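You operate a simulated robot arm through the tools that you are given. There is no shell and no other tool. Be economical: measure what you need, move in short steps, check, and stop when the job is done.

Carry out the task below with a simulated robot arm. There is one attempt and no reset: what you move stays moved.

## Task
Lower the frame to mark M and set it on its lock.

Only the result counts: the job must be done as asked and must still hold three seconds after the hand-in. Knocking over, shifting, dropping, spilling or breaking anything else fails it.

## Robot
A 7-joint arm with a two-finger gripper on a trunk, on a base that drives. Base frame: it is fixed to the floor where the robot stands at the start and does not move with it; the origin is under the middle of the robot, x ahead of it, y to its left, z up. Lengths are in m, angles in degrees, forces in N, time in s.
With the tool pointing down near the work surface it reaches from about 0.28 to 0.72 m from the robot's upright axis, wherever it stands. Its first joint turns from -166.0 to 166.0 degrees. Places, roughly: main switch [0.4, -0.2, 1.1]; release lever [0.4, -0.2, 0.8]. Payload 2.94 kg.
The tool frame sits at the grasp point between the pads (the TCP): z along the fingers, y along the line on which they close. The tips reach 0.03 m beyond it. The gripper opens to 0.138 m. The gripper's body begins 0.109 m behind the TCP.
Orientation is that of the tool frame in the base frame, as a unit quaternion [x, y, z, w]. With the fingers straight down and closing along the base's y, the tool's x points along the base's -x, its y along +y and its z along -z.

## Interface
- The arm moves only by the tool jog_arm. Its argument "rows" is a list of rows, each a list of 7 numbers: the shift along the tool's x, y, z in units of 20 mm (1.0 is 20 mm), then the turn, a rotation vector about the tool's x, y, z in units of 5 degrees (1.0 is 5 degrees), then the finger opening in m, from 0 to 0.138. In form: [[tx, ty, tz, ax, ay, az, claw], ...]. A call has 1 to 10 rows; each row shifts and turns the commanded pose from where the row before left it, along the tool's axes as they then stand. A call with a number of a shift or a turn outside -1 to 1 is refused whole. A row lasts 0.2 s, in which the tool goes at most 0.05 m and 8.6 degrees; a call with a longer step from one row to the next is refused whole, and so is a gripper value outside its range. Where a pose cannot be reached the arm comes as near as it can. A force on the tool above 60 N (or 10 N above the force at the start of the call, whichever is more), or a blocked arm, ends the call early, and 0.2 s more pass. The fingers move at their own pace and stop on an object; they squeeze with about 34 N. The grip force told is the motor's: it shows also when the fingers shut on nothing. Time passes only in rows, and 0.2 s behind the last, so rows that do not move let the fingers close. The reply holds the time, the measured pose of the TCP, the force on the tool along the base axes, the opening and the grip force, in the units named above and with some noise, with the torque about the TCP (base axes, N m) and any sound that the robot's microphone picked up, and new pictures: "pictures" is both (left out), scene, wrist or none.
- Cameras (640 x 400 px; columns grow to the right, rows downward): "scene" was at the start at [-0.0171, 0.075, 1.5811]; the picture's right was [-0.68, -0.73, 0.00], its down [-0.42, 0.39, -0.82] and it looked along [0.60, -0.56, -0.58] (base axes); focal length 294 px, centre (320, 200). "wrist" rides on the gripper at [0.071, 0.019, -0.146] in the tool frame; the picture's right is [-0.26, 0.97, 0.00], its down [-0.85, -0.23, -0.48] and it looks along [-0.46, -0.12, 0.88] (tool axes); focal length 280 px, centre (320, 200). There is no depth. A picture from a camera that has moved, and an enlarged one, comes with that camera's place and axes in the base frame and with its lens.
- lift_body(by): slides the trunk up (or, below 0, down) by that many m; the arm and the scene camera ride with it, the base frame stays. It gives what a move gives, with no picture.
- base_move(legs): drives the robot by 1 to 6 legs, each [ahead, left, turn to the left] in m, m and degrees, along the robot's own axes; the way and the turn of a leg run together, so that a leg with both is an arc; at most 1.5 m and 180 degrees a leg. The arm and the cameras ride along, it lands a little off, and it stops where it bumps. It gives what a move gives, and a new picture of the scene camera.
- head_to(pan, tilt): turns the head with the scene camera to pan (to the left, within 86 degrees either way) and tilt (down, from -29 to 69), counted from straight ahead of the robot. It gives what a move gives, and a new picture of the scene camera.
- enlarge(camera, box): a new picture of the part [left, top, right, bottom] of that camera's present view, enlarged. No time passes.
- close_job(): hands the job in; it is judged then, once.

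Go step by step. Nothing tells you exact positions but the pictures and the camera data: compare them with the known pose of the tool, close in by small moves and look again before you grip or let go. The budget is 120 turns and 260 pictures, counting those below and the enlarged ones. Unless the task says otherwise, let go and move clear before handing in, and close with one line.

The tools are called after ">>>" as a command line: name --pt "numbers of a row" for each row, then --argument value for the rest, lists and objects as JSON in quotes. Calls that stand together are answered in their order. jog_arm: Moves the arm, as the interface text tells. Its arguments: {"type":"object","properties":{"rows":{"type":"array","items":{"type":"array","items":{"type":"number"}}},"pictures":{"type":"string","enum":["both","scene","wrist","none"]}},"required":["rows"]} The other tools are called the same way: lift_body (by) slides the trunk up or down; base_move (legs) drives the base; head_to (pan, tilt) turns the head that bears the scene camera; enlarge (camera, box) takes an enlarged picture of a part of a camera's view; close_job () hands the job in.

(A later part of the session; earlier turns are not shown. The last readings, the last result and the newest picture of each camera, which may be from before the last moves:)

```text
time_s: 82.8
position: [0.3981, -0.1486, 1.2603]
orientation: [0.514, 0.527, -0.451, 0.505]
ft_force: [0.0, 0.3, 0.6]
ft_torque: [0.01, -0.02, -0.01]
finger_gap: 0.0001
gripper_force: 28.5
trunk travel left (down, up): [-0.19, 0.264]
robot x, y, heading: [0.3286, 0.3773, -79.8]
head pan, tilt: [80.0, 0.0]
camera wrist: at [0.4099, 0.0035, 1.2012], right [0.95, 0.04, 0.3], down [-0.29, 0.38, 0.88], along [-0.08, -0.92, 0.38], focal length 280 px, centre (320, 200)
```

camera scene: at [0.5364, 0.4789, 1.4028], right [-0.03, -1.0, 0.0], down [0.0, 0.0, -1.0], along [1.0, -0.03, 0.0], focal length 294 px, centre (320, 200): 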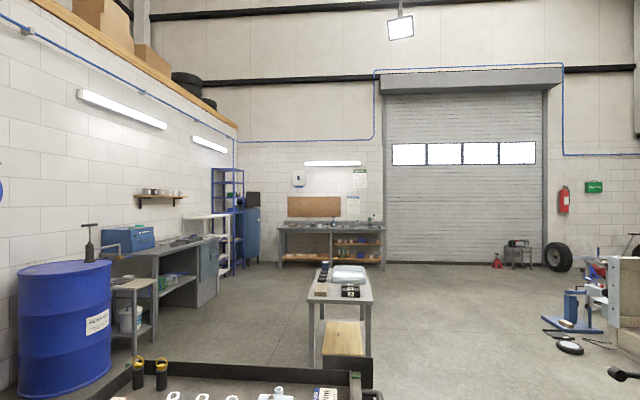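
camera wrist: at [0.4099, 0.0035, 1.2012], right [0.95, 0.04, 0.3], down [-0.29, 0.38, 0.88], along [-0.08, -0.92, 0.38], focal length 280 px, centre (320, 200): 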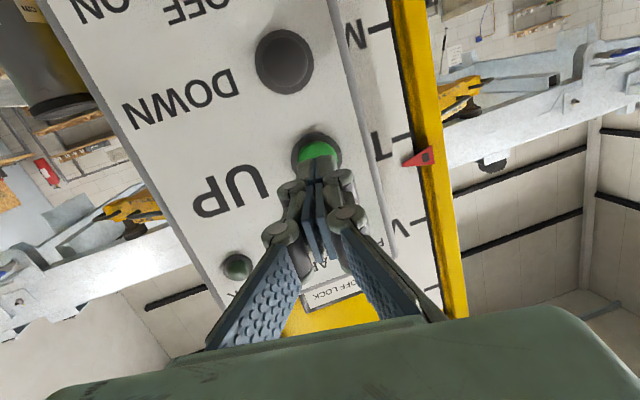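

The sign now says OFF LOCK and the pointer sits a bit above T. Next is the lever: lower the trunk and tilt the tool 45° down, fingers closing along x, to grip the handle.

>>> lift_body --by -0.18

>>> jog_arm --pt "0.94 0 -0.42 0 1 0 0" --pt "0.95 0 -0.34 0 1 0 0" --pt "0.95 0 -0.25 0 1 0 0" --pt "0.846 0 0.308 0 1 0 0.02" --pt "0.816 0 0.38 0 1 0 0.04" --pt "0.78 0 0.45 0 1 0 0.06" --pt "0.737 0 0.516 0 1 0 0.06" --pt "0.69 0 0.58 0 1 0 0.06" --pt "0.636 0 0.636 0 1 0 0.06" --pictures "wrist"

```text
time_s: 84.8
position: [0.3979, -0.1485, 1.0804]
orientation: [0.514, 0.527, -0.451, 0.505]
ft_force: [0.1, 0.5, 0.5]
ft_torque: [-0.01, -0.02, 0.02]
finger_gap: 0.0001
gripper_force: 28.6
trunk travel left (down, up): [-0.01, 0.444]
robot x, y, heading: [0.3296, 0.3797, -79.7]
head pan, tilt: [80.0, 0.0]
```

```text
time_s: 86.8
position: [0.4013, -0.118, 0.9202]
orientation: [0.647, 0.68, -0.22, 0.264]
ft_force: [-0.1, 0.6, 0.0]
ft_torque: [-0.01, 0.01, -0.01]
finger_gap: 0.06
gripper_force: 0.2
trunk travel left (down, up): [-0.01, 0.444]
robot x, y, heading: [0.3322, 0.3795, -79.9]
head pan, tilt: [80.0, 0.0]
camera wrist: at [0.4097, 0.0304, 0.9851], right [0.97, -0.14, 0.21], down [-0.25, -0.36, 0.9], along [-0.05, -0.92, -0.38], focal length 280 px, centre (320, 200)
```

wrist: 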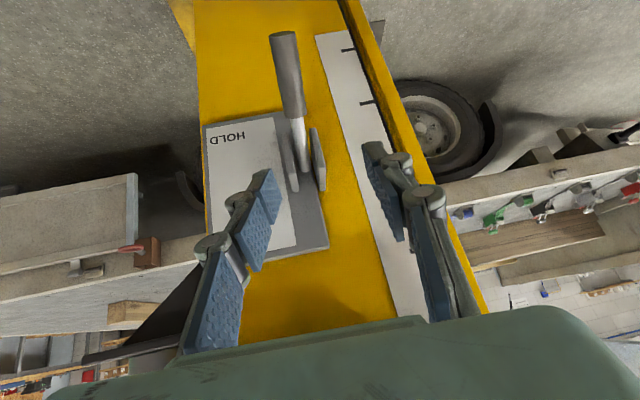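

The handle is clearly visible, roughly from (0.394, -0.186, 0.81) to (0.40, -0.16, 0.725). Lowering toward it with the fingers open.

>>> jog_arm --pt "0.62 -0.06 0.85 0 0 0 0.06" --pt "0.62 -0.06 0.85 0 0 0 0.06" --pt "0.62 -0.06 0.85 0 0 0 0.06" --pt "0.62 -0.06 0.85 0 0 0 0.06" --pt "0.62 -0.06 0.85 0 0 0 0.06" --pictures "wrist"

```text
time_s: 88.0
position: [0.4013, -0.1277, 0.8165]
orientation: [0.647, 0.68, -0.22, 0.264]
ft_force: [0.0, -0.1, 0.5]
ft_torque: [0.0, -0.03, -0.02]
finger_gap: 0.06
gripper_force: 0.0
trunk travel left (down, up): [-0.01, 0.444]
robot x, y, heading: [0.3281, 0.3817, -79.8]
head pan, tilt: [80.0, 0.0]
camera wrist: at [0.4086, 0.0223, 0.8802], right [0.97, -0.14, 0.21], down [-0.25, -0.36, 0.9], along [-0.05, -0.92, -0.38], focal length 280 px, centre (320, 200)
```

wrist: 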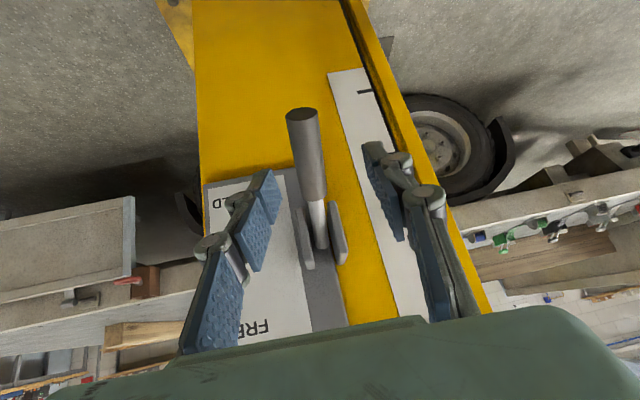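

Aligned. Advancing 66 mm so the pads straddle the handle, then closing.

>>> jog_arm --pt "0 -0.1 0.8 0 0 0 0.06" --pt "0 -0.1 0.8 0 0 0 0.06" --pt "0 -0.1 0.8 0 0 0 0.06" --pt "0 0 0.9 0 0 0 0.06" --pt "0 0 0 0 0 0 0.0" --pt "0 0 0 0 0 0 0.0" --pt "0 0 0 0 0 0 0.0" --pictures "wrist"

```text
time_s: 89.6
position: [0.3958, -0.1712, 0.7643]
orientation: [0.651, 0.677, -0.22, 0.264]
ft_force: [-27.5, -5.8, -3.3]
ft_torque: [0.28, -0.11, -1.33]
finger_gap: 0.0281
gripper_force: 45.0
trunk travel left (down, up): [-0.01, 0.444]
robot x, y, heading: [0.3308, 0.3777, -79.7]
head pan, tilt: [80.0, 0.0]
camera wrist: at [0.4038, -0.0223, 0.8286], right [0.97, -0.15, 0.21], down [-0.25, -0.36, 0.9], along [-0.06, -0.92, -0.38], focal length 280 px, centre (320, 200)
```

wrist: 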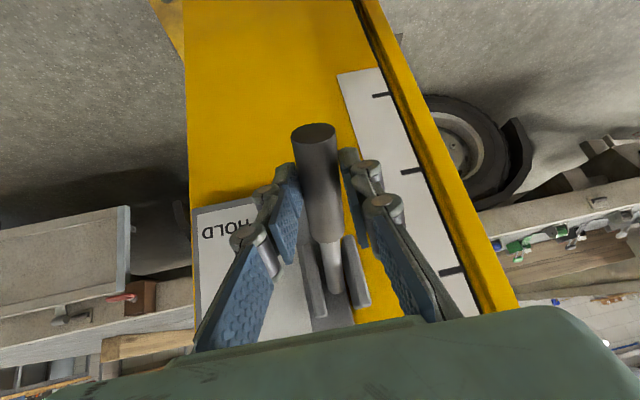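

Gripped (28 mm). I'll swing it upward about its pivot in small arc steps, watching force and pictures.

>>> jog_arm --pt "0.23 -0.15 -0.58 0 0 0 0" --pt "0.11 0 -0.61 0 0 0 0" --pictures "wrist"

```text
time_s: 90.2
position: [0.3963, -0.1534, 0.7801]
orientation: [0.646, 0.68, -0.222, 0.268]
ft_force: [-11.3, -30.9, 1.9]
ft_torque: [-0.04, -0.21, -1.44]
finger_gap: 0.0297
gripper_force: 44.6
trunk travel left (down, up): [-0.01, 0.444]
robot x, y, heading: [0.3304, 0.3806, -79.7]
head pan, tilt: [80.0, 0.0]
camera wrist: at [0.4036, -0.0035, 0.8436], right [0.97, -0.13, 0.21], down [-0.25, -0.35, 0.9], along [-0.05, -0.93, -0.37], focal length 280 px, centre (320, 200)
```

wrist: 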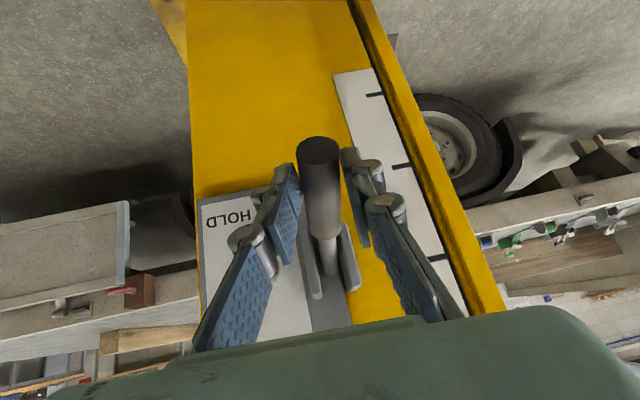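

The handle is moving. Continuing, with more upward motion.

>>> jog_arm --pt "-0.25 0 -0.55 0 -0.5 0 0" --pt "-0.3 0 -0.5 0 -0.5 0 0" --pictures "wrist"

```text
time_s: 90.8
position: [0.3987, -0.1403, 0.7964]
orientation: [0.636, 0.671, -0.245, 0.29]
ft_force: [7.1, 1.4, -10.8]
ft_torque: [0.79, -0.38, -0.66]
finger_gap: 0.0278
gripper_force: 45.3
trunk travel left (down, up): [-0.01, 0.444]
robot x, y, heading: [0.3299, 0.3807, -79.8]
head pan, tilt: [80.0, 0.0]
camera wrist: at [0.4044, 0.0128, 0.8495], right [0.97, -0.12, 0.22], down [-0.25, -0.29, 0.92], along [-0.04, -0.95, -0.31], focal length 280 px, centre (320, 200)
```

wrist: 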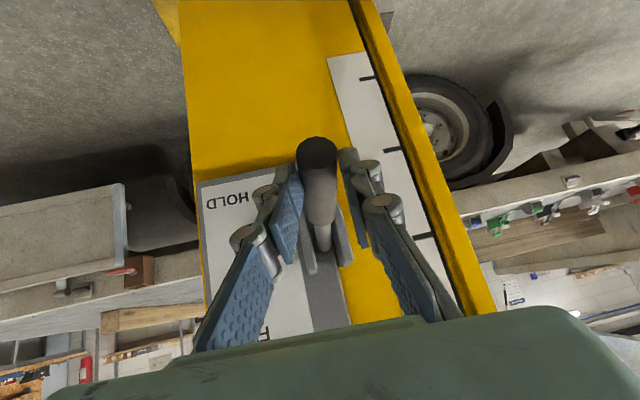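

It's rotating well with low force. Continuing the arc.

>>> jog_arm --pt "-0.22 0 -0.62 0 -0.4 0 0" --pt "-0.3 0 -0.58 0 -0.4 0 0" --pt "-0.38 0 -0.53 0 -0.4 0 0" --pictures "wrist"

```text
time_s: 91.6
position: [0.3901, -0.1305, 0.8396]
orientation: [0.623, 0.652, -0.281, 0.329]
ft_force: [-0.2, -0.2, -0.2]
ft_torque: [0.04, 0.0, -0.01]
finger_gap: 0.0
gripper_force: 28.3
trunk travel left (down, up): [-0.01, 0.444]
robot x, y, heading: [0.334, 0.3804, -79.8]
head pan, tilt: [80.0, 0.0]
camera wrist: at [0.3982, 0.0279, 0.8741], right [0.96, -0.1, 0.24], down [-0.26, -0.18, 0.95], along [-0.05, -0.98, -0.2], focal length 280 px, centre (320, 200)
```

wrist: 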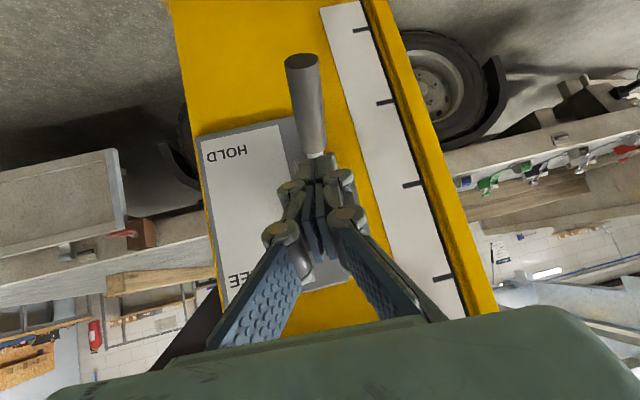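

My grip slipped and the lever sprang or fell back to HOLD. Triangulating again, the pivot is deeper, at about (y -0.26, z 0.81), and the handle points outward about 33° below horizontal, so FREE should be about 33° above. I'll regrip and follow that arc.

>>> jog_arm --pt "0 0.08 -0.2 0 0 0 0.06" --pt "0 0.08 0 0 0 0 0.06" --pt "0.61 0.08 0.5 0 0 0 0.06" --pt "0.61 0.08 0.5 0 0 0 0.06" --pt "0.61 0 0.5 0 0 0 0.06" --pt "0 0 0.8 0 0 0 0.06" --pictures "wrist"

```text
time_s: 93.0
position: [0.4009, -0.1396, 0.7845]
orientation: [0.623, 0.652, -0.282, 0.329]
ft_force: [-0.6, -0.3, 0.5]
ft_torque: [-0.01, -0.02, -0.01]
finger_gap: 0.0599
gripper_force: 0.1
trunk travel left (down, up): [-0.01, 0.444]
robot x, y, heading: [0.3248, 0.3814, -79.6]
head pan, tilt: [80.0, 0.0]
camera wrist: at [0.4085, 0.0184, 0.8187], right [0.96, -0.1, 0.25], down [-0.26, -0.18, 0.95], along [-0.05, -0.98, -0.2], focal length 280 px, centre (320, 200)
```

wrist: 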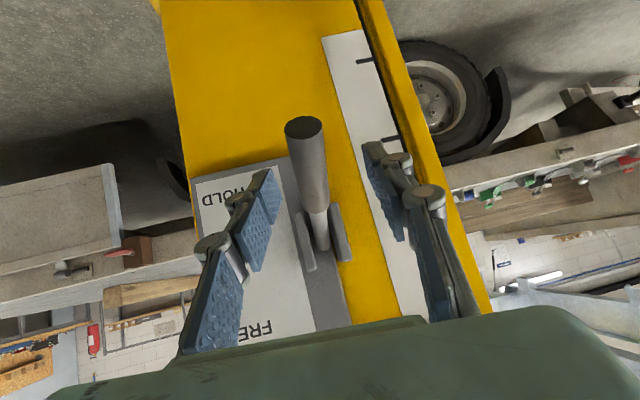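

>>> jog_arm --pt "0 -0.05 0.8 0 0 0 0.06" --pt "0 -0.05 0.8 0 0 0 0.06" --pt "0 -0.05 0.7 0 0 0 0.06" --pt "0 0 0 0 0 0 0" --pt "0 0 0 0 0 0 0" --pt "0 0 0 0 0 0 0" --pictures "wrist"

```text
time_s: 94.4
position: [0.3957, -0.1765, 0.7547]
orientation: [0.627, 0.648, -0.282, 0.329]
ft_force: [-25.3, -1.7, -2.9]
ft_torque: [0.11, -0.5, -1.38]
finger_gap: 0.0276
gripper_force: 44.7
trunk travel left (down, up): [-0.01, 0.444]
robot x, y, heading: [0.332, 0.3799, -79.6]
head pan, tilt: [80.0, 0.0]
camera wrist: at [0.4055, -0.0176, 0.789], right [0.96, -0.11, 0.25], down [-0.27, -0.18, 0.95], along [-0.06, -0.98, -0.2], focal length 280 px, centre (320, 200)
```

wrist: 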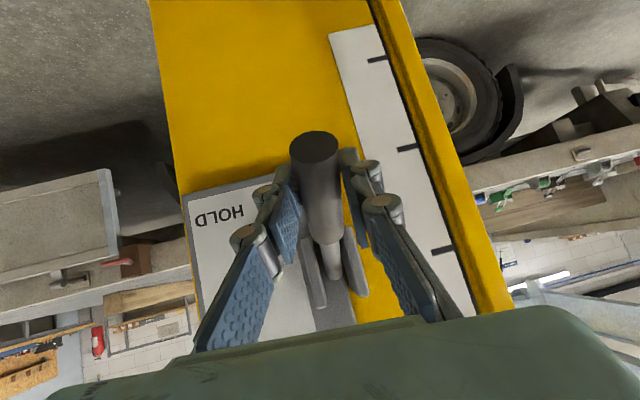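

>>> jog_arm --pt "-0.35 -0.15 -0.8 0 0 0 0" --pt "-0.47 0 -0.73 0 0 0 0" --pt "-0.59 0 -0.64 0 0 0 0" --pictures "wrist"

```text
time_s: 95.2
position: [0.3974, -0.1595, 0.8002]
orientation: [0.625, 0.652, -0.279, 0.326]
ft_force: [-3.3, 6.2, -14.2]
ft_torque: [1.2, -0.29, -1.59]
finger_gap: 0.0317
gripper_force: 45.1
trunk travel left (down, up): [-0.01, 0.444]
robot x, y, heading: [0.3281, 0.3804, -79.7]
head pan, tilt: [80.0, 0.0]
camera wrist: at [0.4042, -0.0001, 0.8369], right [0.96, -0.1, 0.24], down [-0.26, -0.19, 0.95], along [-0.05, -0.98, -0.21], focal length 280 px, centre (320, 200)
```

wrist: 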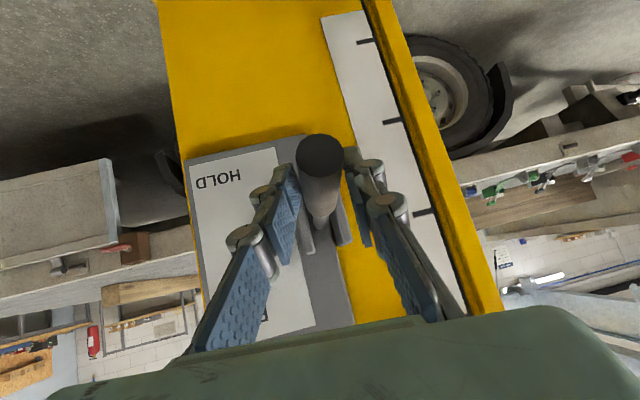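

Tracking well. Continuing up to FREE.

>>> jog_arm --pt "-0.69 0 -0.53 0 0 0 0" --pt "-0.78 0 -0.4 0 0 0 0" --pt "-0.83 0 -0.26 0 0 0 0" --pictures "wrist"

```text
time_s: 96.0
position: [0.3949, -0.1728, 0.86]
orientation: [0.621, 0.65, -0.285, 0.331]
ft_force: [-1.0, -0.5, 3.1]
ft_torque: [-0.09, 0.0, 0.0]
finger_gap: 0.0
gripper_force: 28.9
trunk travel left (down, up): [-0.01, 0.444]
robot x, y, heading: [0.332, 0.3789, -79.5]
head pan, tilt: [80.0, 0.0]
camera wrist: at [0.4027, -0.0129, 0.8929], right [0.96, -0.1, 0.25], down [-0.26, -0.17, 0.95], along [-0.05, -0.98, -0.19], focal length 280 px, centre (320, 200)
```

wrist: 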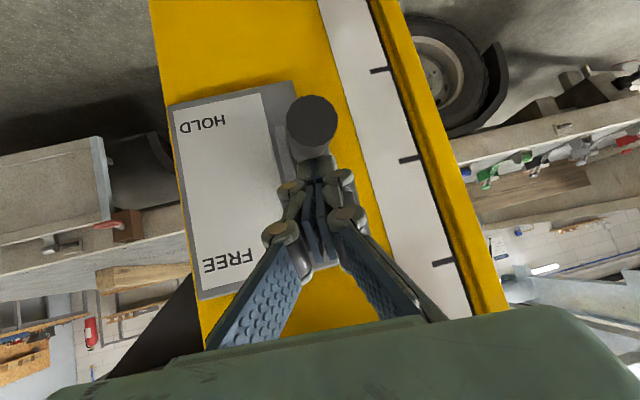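

The fingers slid off the handle, which is now around horizontal. I'll check where it settles.

>>> jog_arm --pt "-0.5 0 -0.5 0 0 0 0" --pt "-0.5 0 -0.5 0 0 0 0" --pictures "wrist"

>>> head_to --pan 20 --tilt 35

```text
time_s: 96.6
position: [0.3933, -0.1667, 0.883]
orientation: [0.623, 0.652, -0.282, 0.329]
ft_force: [-0.6, -2.0, 3.2]
ft_torque: [-0.07, -0.02, 0.03]
finger_gap: 0.0001
gripper_force: 28.6
trunk travel left (down, up): [-0.01, 0.444]
robot x, y, heading: [0.3265, 0.3783, -79.7]
head pan, tilt: [80.0, 0.0]
camera wrist: at [0.4011, -0.0084, 0.9183], right [0.96, -0.1, 0.25], down [-0.26, -0.18, 0.95], along [-0.05, -0.98, -0.2], focal length 280 px, centre (320, 200)
```

wrist: 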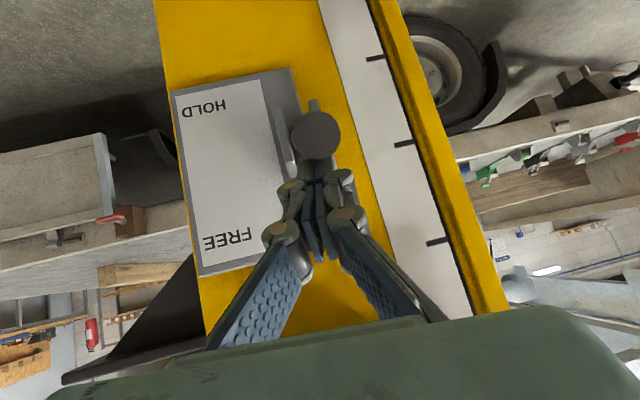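

```text
time_s: 97.9
position: [0.3935, -0.1675, 0.8846]
orientation: [0.623, 0.651, -0.283, 0.329]
ft_force: [-2.2, -1.7, 3.1]
ft_torque: [-0.07, -0.01, -0.01]
finger_gap: 0.0001
gripper_force: 28.7
trunk travel left (down, up): [-0.01, 0.444]
robot x, y, heading: [0.3284, 0.3778, -79.5]
head pan, tilt: [20.0, 35.0]
camera scene: at [0.5191, 0.4321, 1.1669], right [-0.56, -0.83, 0.0], down [-0.47, 0.32, -0.82], along [0.68, -0.46, -0.57], focal length 294 px, centre (320, 200)
```

scene: 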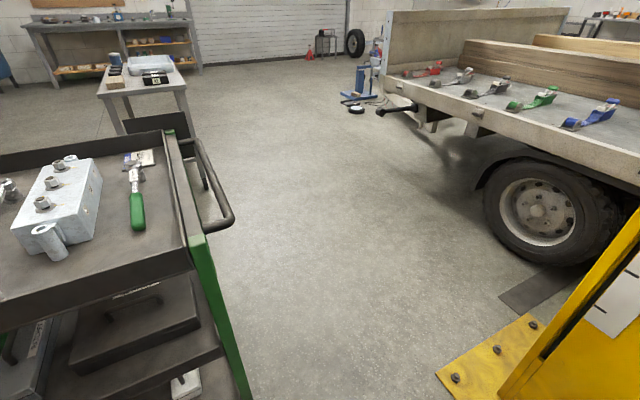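

The lever is pressing upward on the fingers: it's over-centre and wants to go to FREE. I'll move the hand up and away to let it.

>>> jog_arm --pt "-0.3 0 -0.8 0 0 0 0" --pt "-0.3 0 -0.8 0 0 0 0" --pt "-0.3 0 -0.8 0 0 0 0" --pt "-0.3 0 -0.8 0 0 0 0" --pt "-0.3 0 -0.8 0 0 0 0" --pictures "wrist"

```text
time_s: 99.2
position: [0.3851, -0.1428, 0.8859]
orientation: [0.646, 0.669, -0.238, 0.279]
ft_force: [0.3, 0.7, 4.3]
ft_torque: [-0.02, -0.07, -0.01]
finger_gap: 0.0002
gripper_force: 28.5
trunk travel left (down, up): [-0.01, 0.444]
robot x, y, heading: [0.3281, 0.3786, -80.0]
head pan, tilt: [20.0, 35.0]
stopped in row 5: the arm was blocked; the commanded pose is now the measured one
camera wrist: at [0.3948, 0.0081, 0.9429], right [0.97, -0.14, 0.22], down [-0.25, -0.31, 0.92], along [-0.06, -0.94, -0.34], focal length 280 px, centre (320, 200)
```

wrist: 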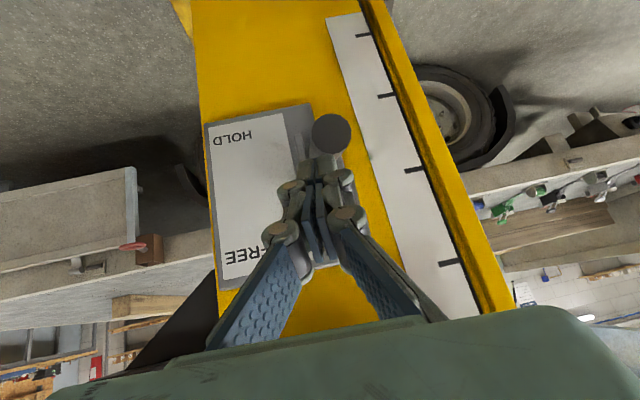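

>>> head_to --pan 80 --tilt 0

>>> jog_arm --pt "0 0 -0.8 0 0 0 0" --pt "-0.3 0 -0.8 0 -0.4 0 0" --pt "-0.3 0 -0.8 0 -0.4 0 0" --pt "-0.3 0 -0.8 0 -0.4 0 0" --pictures "wrist"

```text
time_s: 100.5
position: [0.3849, -0.1443, 0.8797]
orientation: [0.648, 0.671, -0.233, 0.274]
ft_force: [-4.2, -0.5, 2.8]
ft_torque: [-0.02, 0.1, -0.02]
finger_gap: 0.0001
gripper_force: 28.2
trunk travel left (down, up): [-0.01, 0.444]
robot x, y, heading: [0.3281, 0.3795, -79.6]
head pan, tilt: [80.0, 0.0]
camera scene: at [0.5221, 0.4278, 1.1969], right [-0.58, -0.81, 0.0], down [-0.23, 0.16, -0.96], along [0.78, -0.56, -0.28], focal length 294 px, centre (320, 200)
```

scene: 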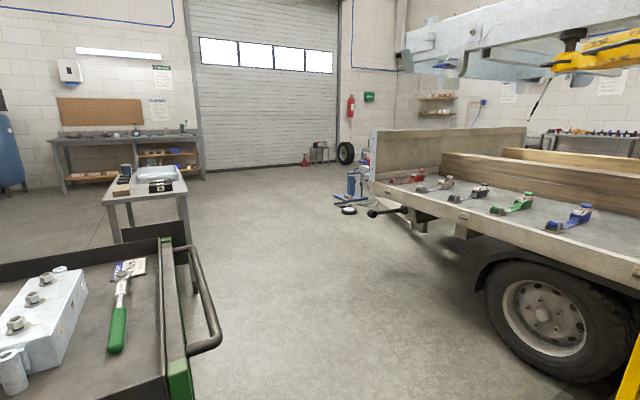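

```text
time_s: 101.4
position: [0.3765, -0.1323, 0.8588]
orientation: [0.659, 0.675, -0.218, 0.25]
ft_force: [-4.7, -2.0, 1.7]
ft_torque: [-0.05, 0.11, -0.04]
finger_gap: 0.0002
gripper_force: 28.4
trunk travel left (down, up): [-0.01, 0.444]
robot x, y, heading: [0.3287, 0.3789, -79.5]
head pan, tilt: [80.0, 0.0]
stopped in row 4: the arm was blocked; the commanded pose is now the measured one
camera wrist: at [0.389, 0.0141, 0.9271], right [0.97, -0.17, 0.2], down [-0.25, -0.38, 0.89], along [-0.08, -0.91, -0.4], focal length 280 px, centre (320, 200)
```

wrist: 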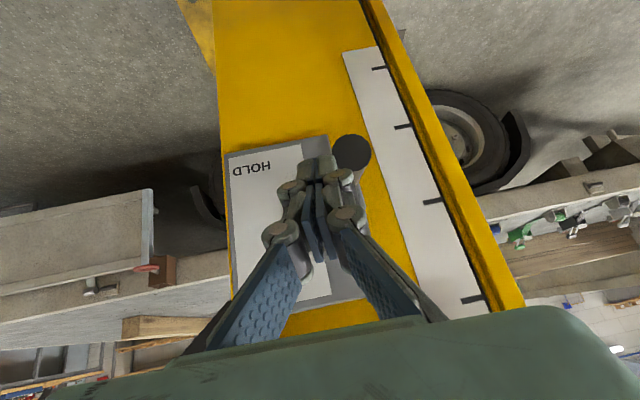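

The arm and head are jammed against each other. I'll shift the hand sideways away from the handle (toward -x) to free things.

>>> jog_arm --pt "0 -0.6 -0.2 0 0 0 0" --pt "0 -0.6 -0.2 0 0 0 0" --pt "0 -0.6 -0.2 0 0 0 0" --pt "0 -0.6 -0.2 0 0 0 0" --pictures "both"

```text
time_s: 102.4
position: [0.3317, -0.1247, 0.8623]
orientation: [0.66, 0.678, -0.213, 0.245]
ft_force: [0.1, -0.1, -0.6]
ft_torque: [-0.01, 0.0, 0.0]
finger_gap: 0.0003
gripper_force: 28.8
trunk travel left (down, up): [-0.01, 0.444]
robot x, y, heading: [0.3233, 0.3804, -79.6]
head pan, tilt: [80.0, 0.0]
camera scene: at [0.5218, 0.4275, 1.2087], right [-0.58, -0.81, 0.0], down [-0.12, 0.09, -0.99], along [0.8, -0.58, -0.15], focal length 294 px, centre (320, 200)
camera wrist: at [0.3423, 0.0211, 0.933], right [0.97, -0.17, 0.19], down [-0.25, -0.39, 0.89], along [-0.07, -0.91, -0.42], focal length 280 px, centre (320, 200)
```

scene: 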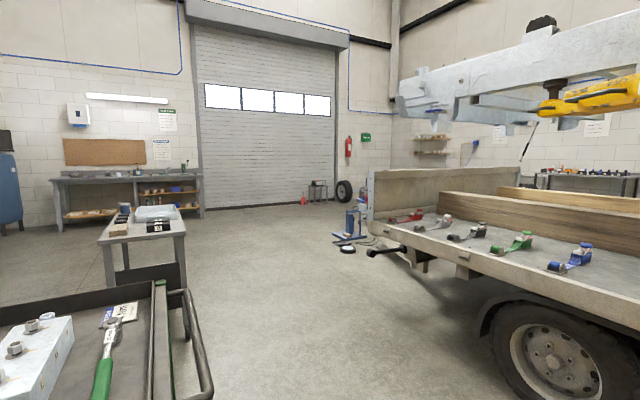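
wrist: 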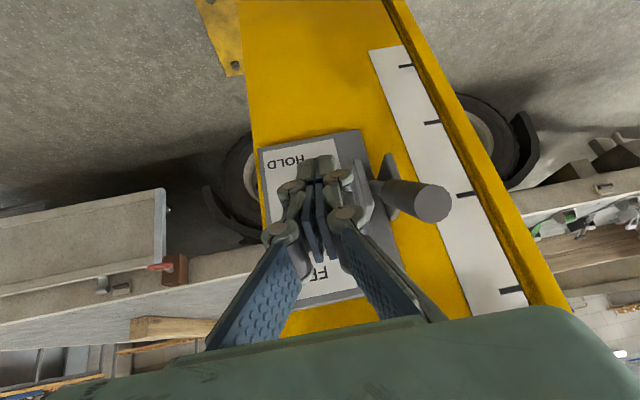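

The lever is now at FREE, about 30° above horizontal. Trying to free the head again.

>>> head_to --pan 84 --tilt 0

```text
time_s: 103.1
position: [0.3304, -0.125, 0.8623]
orientation: [0.66, 0.678, -0.212, 0.244]
ft_force: [-0.2, 0.9, 0.2]
ft_torque: [0.0, 0.03, 0.01]
finger_gap: 0.0001
gripper_force: 28.3
trunk travel left (down, up): [-0.01, 0.444]
robot x, y, heading: [0.3263, 0.3768, -79.6]
head pan, tilt: [84.0, 0.0]
camera scene: at [0.5221, 0.4281, 1.2094], right [-0.58, -0.82, 0.0], down [-0.12, 0.08, -0.99], along [0.81, -0.57, -0.15], focal length 294 px, centre (320, 200)
```

scene: 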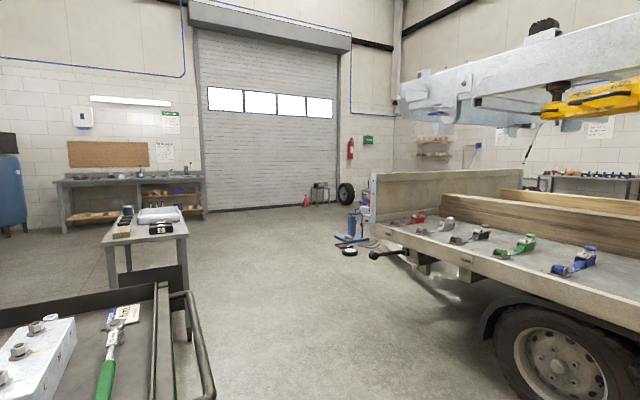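

The head stays stuck, but the wrist camera is enough. I'll raise the trunk to bring the hand up to the DOWN button.

>>> lift_body --by 0.3

>>> jog_arm --pt "0 0.5 0 0 -0.8 0 0" --pt "0 0.5 0 0 -0.8 0 0" --pt "0 0.5 0 0 -0.8 0 0" --pt "0 0.5 0 0 -0.8 0 0" --pt "0 0.5 0 0 -0.8 0 0" --pt "0 0.5 0 0 -0.8 0 0" --pictures "both"

```text
time_s: 106.1
position: [0.3316, -0.1255, 1.1631]
orientation: [0.66, 0.678, -0.212, 0.244]
ft_force: [0.8, -0.9, -0.1]
ft_torque: [0.02, -0.01, -0.01]
finger_gap: 0.0
gripper_force: 28.6
trunk travel left (down, up): [-0.31, 0.144]
robot x, y, heading: [0.332, 0.3778, -79.7]
head pan, tilt: [84.0, 0.0]
```

```text
time_s: 107.2
position: [0.3673, -0.1289, 1.1045]
orientation: [0.644, 0.649, -0.27, 0.302]
ft_force: [-0.6, 0.7, -0.3]
ft_torque: [-0.02, 0.0, 0.0]
finger_gap: 0.0002
gripper_force: 28.5
trunk travel left (down, up): [-0.31, 0.144]
robot x, y, heading: [0.3305, 0.3776, -79.6]
head pan, tilt: [84.0, 0.0]
stopped in row 5: the arm was blocked; the commanded pose is now the measured one
camera scene: at [0.5376, 0.4811, 1.5173], right [-0.01, -1.0, 0.0], down [-0.06, 0.0, -1.0], along [1.0, -0.01, -0.06], focal length 294 px, centre (320, 200)
camera wrist: at [0.3834, 0.0268, 1.1488], right [0.96, -0.15, 0.23], down [-0.26, -0.22, 0.94], along [-0.09, -0.96, -0.26], focal length 280 px, centre (320, 200)
```

scene: 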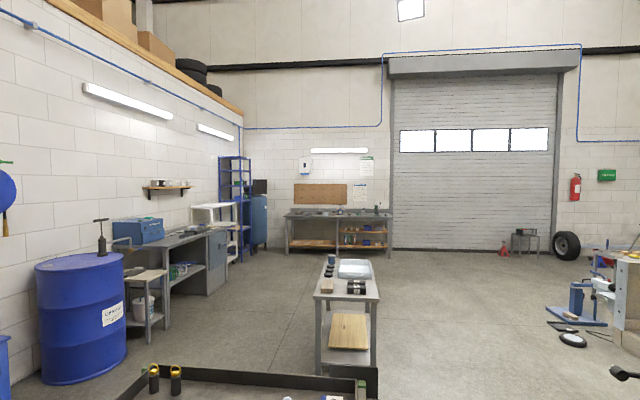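
wrist: 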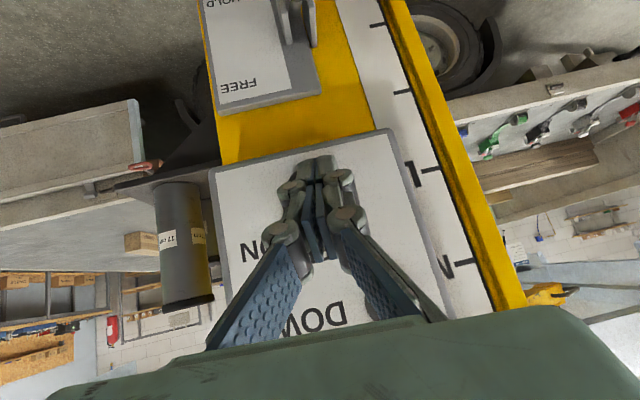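

The head is free again and the hand is in a usable tilted pose, with the scale at M visible. Raising to DOWN height and aligning.

>>> lift_body --by 0.095

>>> jog_arm --pt "0 0.5 0 0 0 0 0" --pt "0 0.5 0 0 0 0 0" --pt "0 0.5 0 0 0 0 0" --pictures "wrist"

```text
time_s: 108.5
position: [0.3693, -0.1301, 1.1994]
orientation: [0.645, 0.649, -0.269, 0.301]
ft_force: [0.0, 0.4, -0.5]
ft_torque: [0.01, 0.0, 0.0]
finger_gap: 0.0001
gripper_force: 28.5
trunk travel left (down, up): [-0.405, 0.049]
robot x, y, heading: [0.3271, 0.3829, -79.6]
head pan, tilt: [84.0, 0.0]
```

```text
time_s: 109.3
position: [0.3991, -0.1286, 1.2006]
orientation: [0.645, 0.649, -0.269, 0.302]
ft_force: [0.3, 0.7, -0.3]
ft_torque: [-0.03, -0.03, -0.02]
finger_gap: 0.0002
gripper_force: 28.3
trunk travel left (down, up): [-0.405, 0.049]
robot x, y, heading: [0.3284, 0.382, -79.6]
head pan, tilt: [84.0, 0.0]
camera wrist: at [0.4135, 0.0271, 1.2445], right [0.96, -0.15, 0.23], down [-0.26, -0.23, 0.94], along [-0.09, -0.96, -0.26], focal length 280 px, centre (320, 200)
```

wrist: 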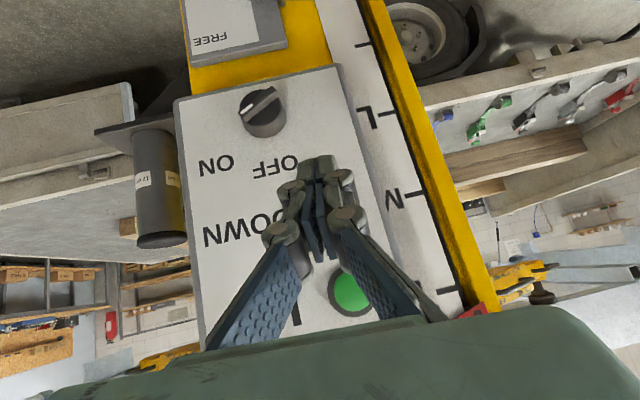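

The view shows M, the T tick, the red pointer and UP; DOWN lies right in front of the fingertips. Advancing straight toward it (-y).

>>> jog_arm --pt "-0.5 0 0.56 0 0 0 0" --pt "-0.5 0 0.56 0 0 0 0" --pt "-0.5 0 0.56 0 0 0 0" --pt "-0.5 0 0.56 0 0 0 0" --pictures "wrist"

```text
time_s: 110.3
position: [0.4011, -0.188, 1.1994]
orientation: [0.644, 0.65, -0.269, 0.302]
ft_force: [0.0, -0.5, 0.2]
ft_torque: [0.0, 0.02, 0.03]
finger_gap: 0.0001
gripper_force: 28.3
trunk travel left (down, up): [-0.405, 0.049]
robot x, y, heading: [0.3319, 0.3811, -79.6]
head pan, tilt: [84.0, 0.0]
camera wrist: at [0.4143, -0.0328, 1.243], right [0.96, -0.15, 0.23], down [-0.26, -0.23, 0.94], along [-0.09, -0.96, -0.26], focal length 280 px, centre (320, 200)
```

wrist: 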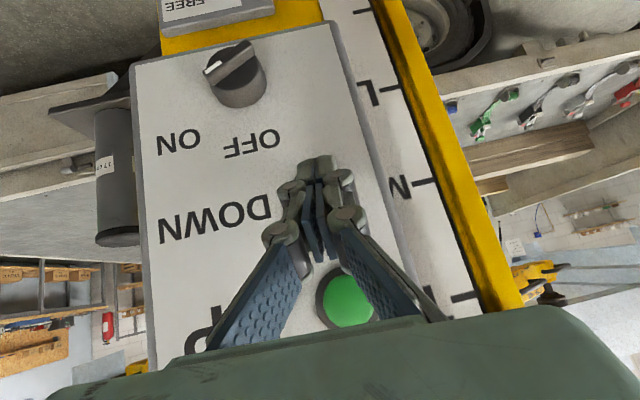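

Fingertips are just short of DOWN. Raising 4 mm and pressing in; time only passes within calls, so I can watch the pointer in short steps.

>>> jog_arm --pt "-0.45 0 0.15 0 0 0 0" --pt "-0.25 0 0.28 0 0 0 0" --pt "-0.17 0 0.19 0 0 0 0" --pictures "wrist"

```text
time_s: 111.1
position: [0.4, -0.2054, 1.2046]
orientation: [0.645, 0.649, -0.268, 0.301]
ft_force: [-0.8, 16.6, 2.4]
ft_torque: [0.15, 0.05, -0.11]
finger_gap: 0.0001
gripper_force: 28.2
trunk travel left (down, up): [-0.405, 0.049]
robot x, y, heading: [0.3335, 0.3801, -79.8]
head pan, tilt: [84.0, 0.0]
camera wrist: at [0.4141, -0.0499, 1.2479], right [0.96, -0.15, 0.23], down [-0.26, -0.23, 0.94], along [-0.09, -0.96, -0.26], focal length 280 px, centre (320, 200)
```

wrist: 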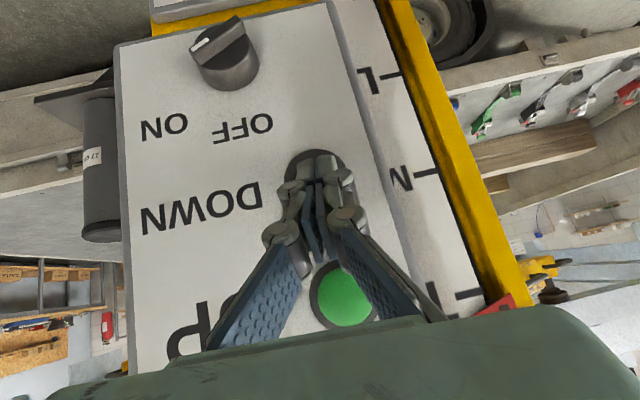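

DOWN is pressed (17 N). Holding 0.6 s to see the pointer move.

>>> jog_arm --pt "0 0 0 0 0 0 0" --pt "0 0 0 0 0 0 0" --pictures "wrist"

```text
time_s: 111.7
position: [0.3997, -0.2058, 1.2034]
orientation: [0.643, 0.649, -0.27, 0.303]
ft_force: [-0.5, 19.4, -2.0]
ft_torque: [0.26, 0.0, -0.12]
finger_gap: 0.0
gripper_force: 28.0
trunk travel left (down, up): [-0.405, 0.049]
robot x, y, heading: [0.3312, 0.3789, -79.7]
head pan, tilt: [84.0, 0.0]
camera wrist: at [0.4142, -0.0502, 1.2479], right [0.96, -0.15, 0.23], down [-0.26, -0.23, 0.94], along [-0.09, -0.96, -0.26], focal length 280 px, centre (320, 200)
```

wrist: 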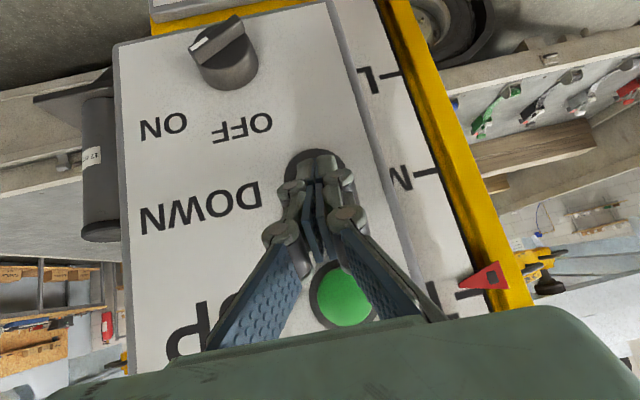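

It's descending and has passed the T lock, so FREE works. Continuing to hold.

>>> jog_arm --pt "0 0 0 0 0 0 0" --pt "0 0 0 0 0 0 0" --pt "0 0 0 0 0 0 0" --pictures "wrist"

```text
time_s: 112.5
position: [0.4001, -0.2069, 1.2041]
orientation: [0.643, 0.649, -0.27, 0.303]
ft_force: [0.5, 21.6, -3.5]
ft_torque: [0.27, 0.02, -0.02]
finger_gap: 0.0
gripper_force: 28.2
trunk travel left (down, up): [-0.405, 0.049]
robot x, y, heading: [0.3338, 0.3796, -79.7]
head pan, tilt: [84.0, 0.0]
camera wrist: at [0.4144, -0.0504, 1.2484], right [0.96, -0.15, 0.23], down [-0.26, -0.23, 0.94], along [-0.09, -0.96, -0.26], focal length 280 px, centre (320, 200)
```

wrist: 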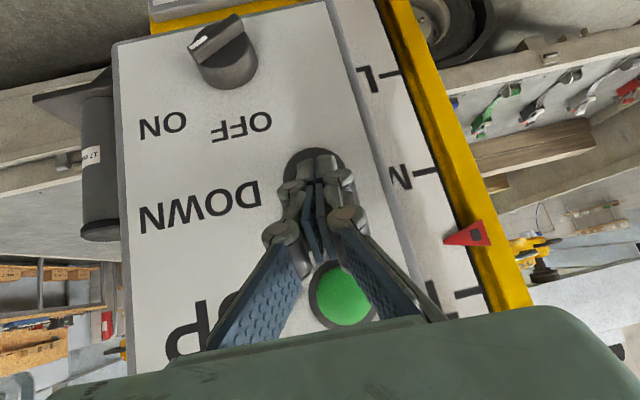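

>>> jog_arm --pt "0 0 0 0 0 0 0" --pt "0 0 0 0 0 0 0" --pictures "wrist"

```text
time_s: 113.1
position: [0.4006, -0.2059, 1.2056]
orientation: [0.644, 0.649, -0.27, 0.301]
ft_force: [1.3, 21.0, -1.6]
ft_torque: [0.25, -0.01, -0.05]
finger_gap: 0.0
gripper_force: 28.1
trunk travel left (down, up): [-0.405, 0.049]
robot x, y, heading: [0.3277, 0.3788, -79.7]
head pan, tilt: [84.0, 0.0]
camera wrist: at [0.4145, -0.0504, 1.2487], right [0.96, -0.15, 0.23], down [-0.26, -0.23, 0.94], along [-0.09, -0.96, -0.26], focal length 280 px, centre (320, 200)
```

wrist: 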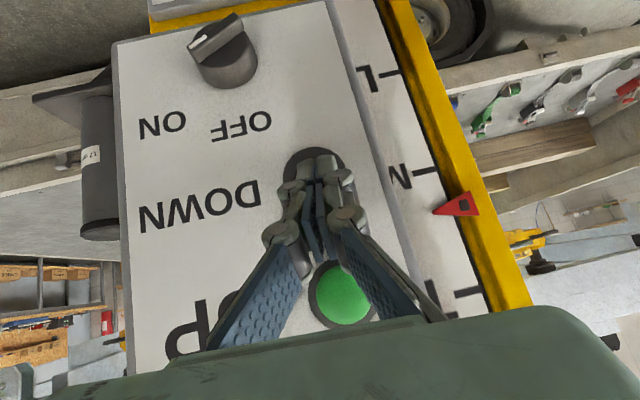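

About 40 px above M. One more brief hold, then release.

>>> jog_arm --pt "0 0 0 0 0 0 0" --pt "0.5 0 -0.56 0 0 0 0" --pt "0.6 0 -0.7 0 0 0 0" --pt "0.6 0 -0.7 0 0 0 0" --pictures "wrist"

```text
time_s: 114.1
position: [0.3983, -0.1579, 1.2056]
orientation: [0.644, 0.649, -0.27, 0.302]
ft_force: [0.1, -0.8, 0.1]
ft_torque: [-0.02, -0.04, -0.04]
finger_gap: 0.0001
gripper_force: 28.5
trunk travel left (down, up): [-0.405, 0.049]
robot x, y, heading: [0.3304, 0.3794, -79.9]
head pan, tilt: [84.0, 0.0]
camera wrist: at [0.4129, -0.0023, 1.2501], right [0.96, -0.15, 0.23], down [-0.26, -0.22, 0.94], along [-0.09, -0.96, -0.26], focal length 280 px, centre (320, 200)
```

wrist: 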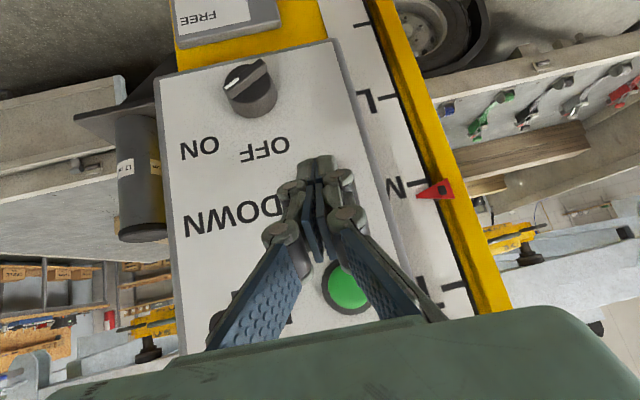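

>>> enlarge --camera "wrist" --box '[370, 140, 498, 220]'

```text
5.00 times, centred on (434, 180) of wrist
camera zoom: at [0.4129, -0.0023, 1.2501], right [0.96, -0.15, 0.23], down [-0.26, -0.22, 0.94], along [-0.09, -0.96, -0.26], focal length 1402 px, centre (-250, 300)
```

zoom: 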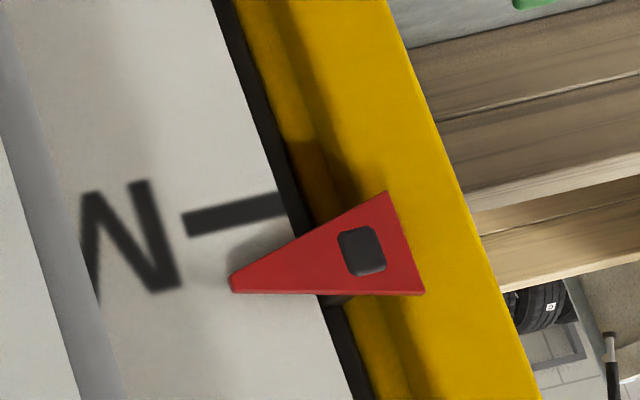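

The pointer sits about 10 mm above M. Next, set the lever back to HOLD: lower the trunk so the closed fingers are above the raised handle, then push it down.

>>> jog_arm --pt "0.35 0.05 -0.4 0 0 0 0" --pictures "none"

>>> lift_body --by -0.24

>>> enlarge --camera "wrist" --box '[0, 0, 640, 400]'

```text
time_s: 114.5
position: [0.4007, -0.1453, 1.2051]
orientation: [0.645, 0.648, -0.27, 0.302]
ft_force: [0.3, 0.8, 0.7]
ft_torque: [-0.03, 0.04, 0.0]
finger_gap: 0.0
gripper_force: 28.1
trunk travel left (down, up): [-0.405, 0.049]
robot x, y, heading: [0.3303, 0.3795, -79.5]
head pan, tilt: [84.0, 0.0]
```

```text
time_s: 117.0
position: [0.4003, -0.1475, 0.9657]
orientation: [0.644, 0.65, -0.268, 0.302]
ft_force: [-1.0, 0.4, 0.3]
ft_torque: [0.01, -0.04, -0.02]
finger_gap: 0.0001
gripper_force: 28.6
trunk travel left (down, up): [-0.165, 0.289]
robot x, y, heading: [0.3298, 0.3787, -79.9]
head pan, tilt: [84.0, 0.0]
```

```text
1.00 times, centred on (320, 200) of wrist (not enlarged: the box is as wide or as high as the picture)
camera zoom: at [0.4142, 0.0089, 1.0097], right [0.96, -0.15, 0.23], down [-0.26, -0.23, 0.94], along [-0.09, -0.96, -0.26], focal length 280 px, centre (320, 200)
```

zoom: 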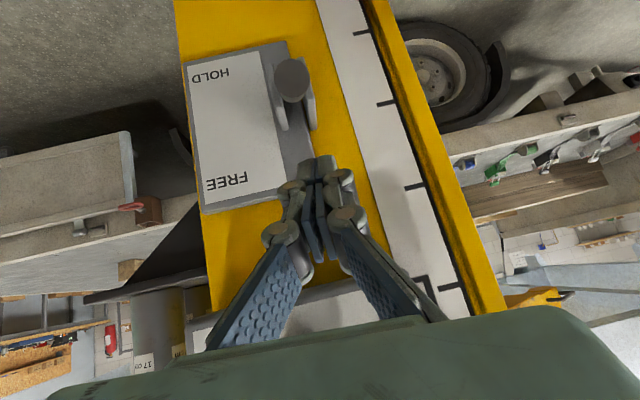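

The lever is at FREE, directly below the fingertips. Pushing straight down on it.

>>> jog_arm --pt "0.74 -0.12 0.67 0 0 0 0" --pt "0.74 -0.12 0.67 0 0 0 0" --pt "0.74 0 0.67 0 0 0 0" --pt "0.6 0 0.54 0 0 0 0" --pt "0.5 0 0.45 0 0 0 0" --pictures "wrist"

```text
time_s: 118.2
position: [0.4224, -0.1434, 0.8753]
orientation: [0.629, 0.663, -0.264, 0.309]
ft_force: [50.8, 19.3, -2.8]
ft_torque: [0.1, -0.18, 0.39]
finger_gap: 0.0002
gripper_force: 29.0
trunk travel left (down, up): [-0.165, 0.289]
robot x, y, heading: [0.3276, 0.3783, -79.4]
head pan, tilt: [84.0, 0.0]
camera wrist: at [0.4298, 0.0134, 0.9195], right [0.97, -0.11, 0.23], down [-0.25, -0.23, 0.94], along [-0.05, -0.97, -0.25], focal length 280 px, centre (320, 200)
```

wrist: 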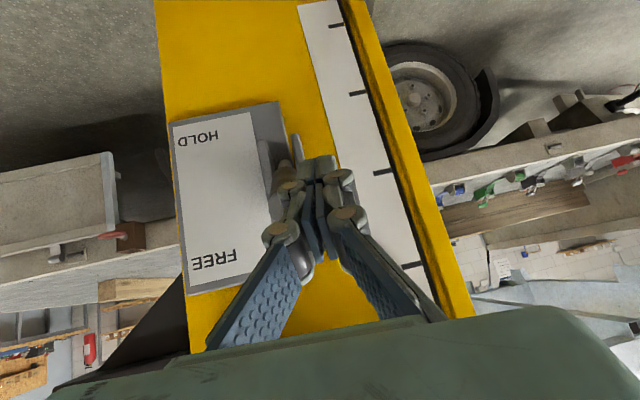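

The finger slid off the side of the round handle. I'll back up, open, and grip the handle instead.

>>> jog_arm --pt "-0.5 0 -0.45 0 0 0 0" --pt "-0.74 0 -0.67 0 0 0 0" --pt "-0.74 -0.4 -0.67 0 0 0 0" --pt "-0.74 -0.4 -0.67 0 0 0 0.03" --pt "0 -0.3 0 0 0 0 0.065" --pt "0 0 0 0 0 0 0.065" --pictures "wrist"

```text
time_s: 118.5
position: [0.4223, -0.1409, 0.8755]
orientation: [0.63, 0.664, -0.261, 0.307]
ft_force: [13.3, 0.2, -7.4]
ft_torque: [0.09, -0.11, 0.14]
finger_gap: 0.0001
gripper_force: 28.7
trunk travel left (down, up): [-0.165, 0.289]
robot x, y, heading: [0.3296, 0.3803, -79.4]
head pan, tilt: [84.0, 0.0]
stopped in row 1: the force on the tool passed its limit at 69 N (the readings are from after the stop); the commanded pose is now the measured one
camera wrist: at [0.4295, 0.0136, 0.9209], right [0.97, -0.11, 0.23], down [-0.25, -0.24, 0.94], along [-0.05, -0.96, -0.26], focal length 280 px, centre (320, 200)
```

wrist: 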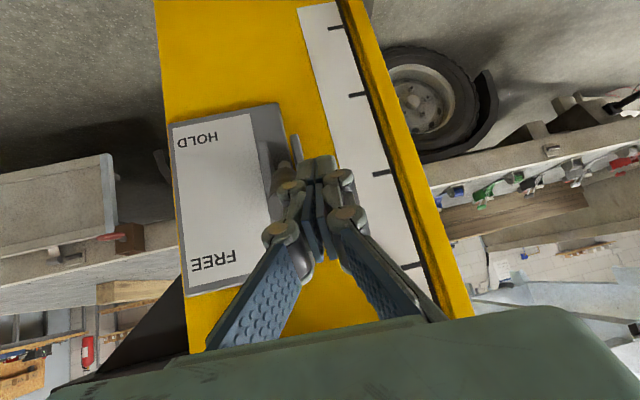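

The sideways load is relieved now. I'll shift to +x slightly to come clear, then go up.

>>> jog_arm --pt "0 0.4 0 0 0 0 0" --pt "-0.3 0.3 -0.3 0 0 0 0" --pt "-0.74 0 -0.67 0 0 0 0" --pt "-0.74 0 -0.67 0 0 0 0" --pt "-0.74 0 -0.67 0 0 0 0" --pt "0 -0.6 0 0 0 0 0.065" --pt "0 -0.6 0 0 0 0 0.065" --pt "0 -0.7 0 0 0 0 0.065" --pictures "wrist"

```text
time_s: 120.3
position: [0.3906, -0.1446, 0.9444]
orientation: [0.632, 0.661, -0.263, 0.307]
ft_force: [-0.8, -0.6, -0.1]
ft_torque: [-0.05, 0.0, -0.01]
finger_gap: 0.0652
gripper_force: 0.0
trunk travel left (down, up): [-0.165, 0.289]
robot x, y, heading: [0.3251, 0.3774, -79.4]
head pan, tilt: [84.0, 0.0]
camera wrist: at [0.3985, 0.0112, 0.9884], right [0.97, -0.12, 0.23], down [-0.25, -0.24, 0.94], along [-0.05, -0.96, -0.26], focal length 280 px, centre (320, 200)
```

wrist: 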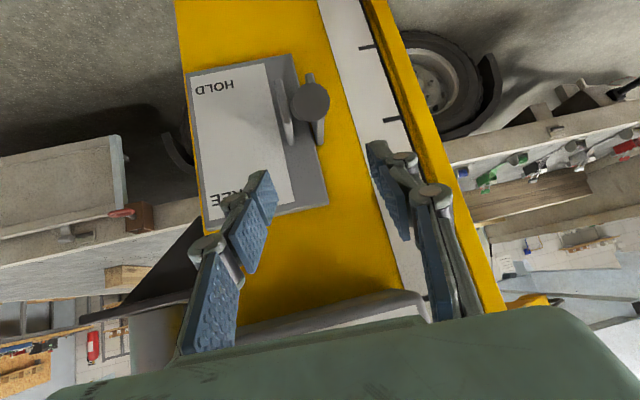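

Above the handle again and open. Moving down to straddle it and grip.

>>> jog_arm --pt "0.49 0.03 0.9 0 0 0 0.065" --pt "0.49 0.03 0.9 0 0 0 0.065" --pt "0.49 0.03 0.9 0 0 0 0.065" --pt "0.49 0.03 0.9 0 0 0 0.065" --pt "0 0 0 0 0 0 0" --pt "0 0 0 0 0 0 0" --pt "0 0 0 0 0 0 0" --pictures "wrist"

```text
time_s: 121.9
position: [0.3964, -0.167, 0.8801]
orientation: [0.634, 0.659, -0.264, 0.306]
ft_force: [-16.0, -0.2, -4.5]
ft_torque: [-0.21, 0.91, -1.23]
finger_gap: 0.0299
gripper_force: 44.8
out of reach, approached as far as the arm can: row 2, 3
trunk travel left (down, up): [-0.165, 0.289]
robot x, y, heading: [0.3303, 0.3798, -79.4]
head pan, tilt: [84.0, 0.0]
camera wrist: at [0.4054, -0.0112, 0.924], right [0.96, -0.12, 0.23], down [-0.26, -0.24, 0.94], along [-0.06, -0.96, -0.26], focal length 280 px, centre (320, 200)
```

wrist: 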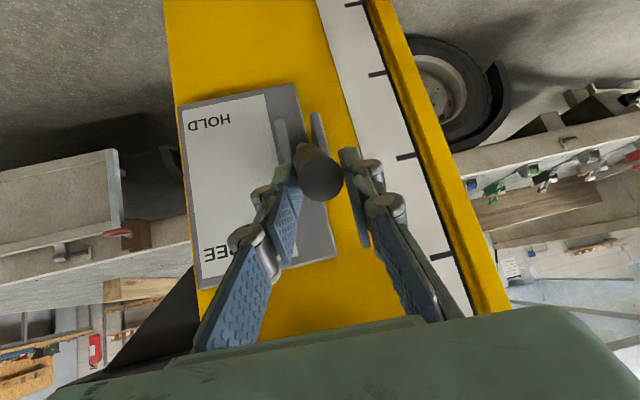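

Gripped near the handle end. Swinging it down along the arc.

>>> jog_arm --pt "0.97 -0.1 0.19 0 0 0 0" --pt "0.94 0 0.34 0 0 0 0" --pt "0.88 0 0.45 0 0 0 0" --pictures "wrist"

```text
time_s: 122.7
position: [0.398, -0.1438, 0.8275]
orientation: [0.633, 0.66, -0.263, 0.307]
ft_force: [-6.7, -2.2, 12.7]
ft_torque: [-1.38, 0.37, -1.49]
finger_gap: 0.031
gripper_force: 44.9
trunk travel left (down, up): [-0.165, 0.289]
robot x, y, heading: [0.3334, 0.3787, -79.3]
head pan, tilt: [84.0, 0.0]
camera wrist: at [0.4063, 0.0126, 0.8708], right [0.97, -0.12, 0.23], down [-0.26, -0.23, 0.94], along [-0.05, -0.97, -0.26], focal length 280 px, centre (320, 200)
```

wrist: 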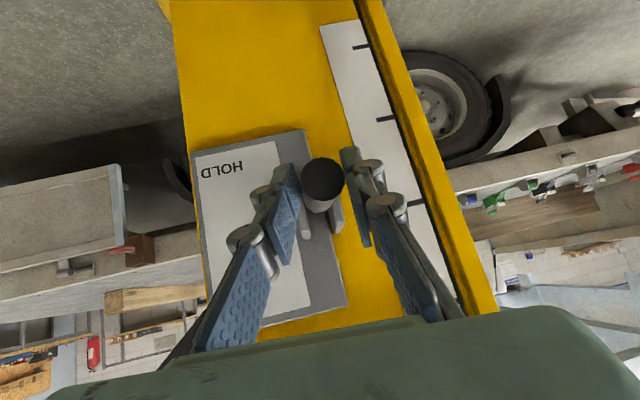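

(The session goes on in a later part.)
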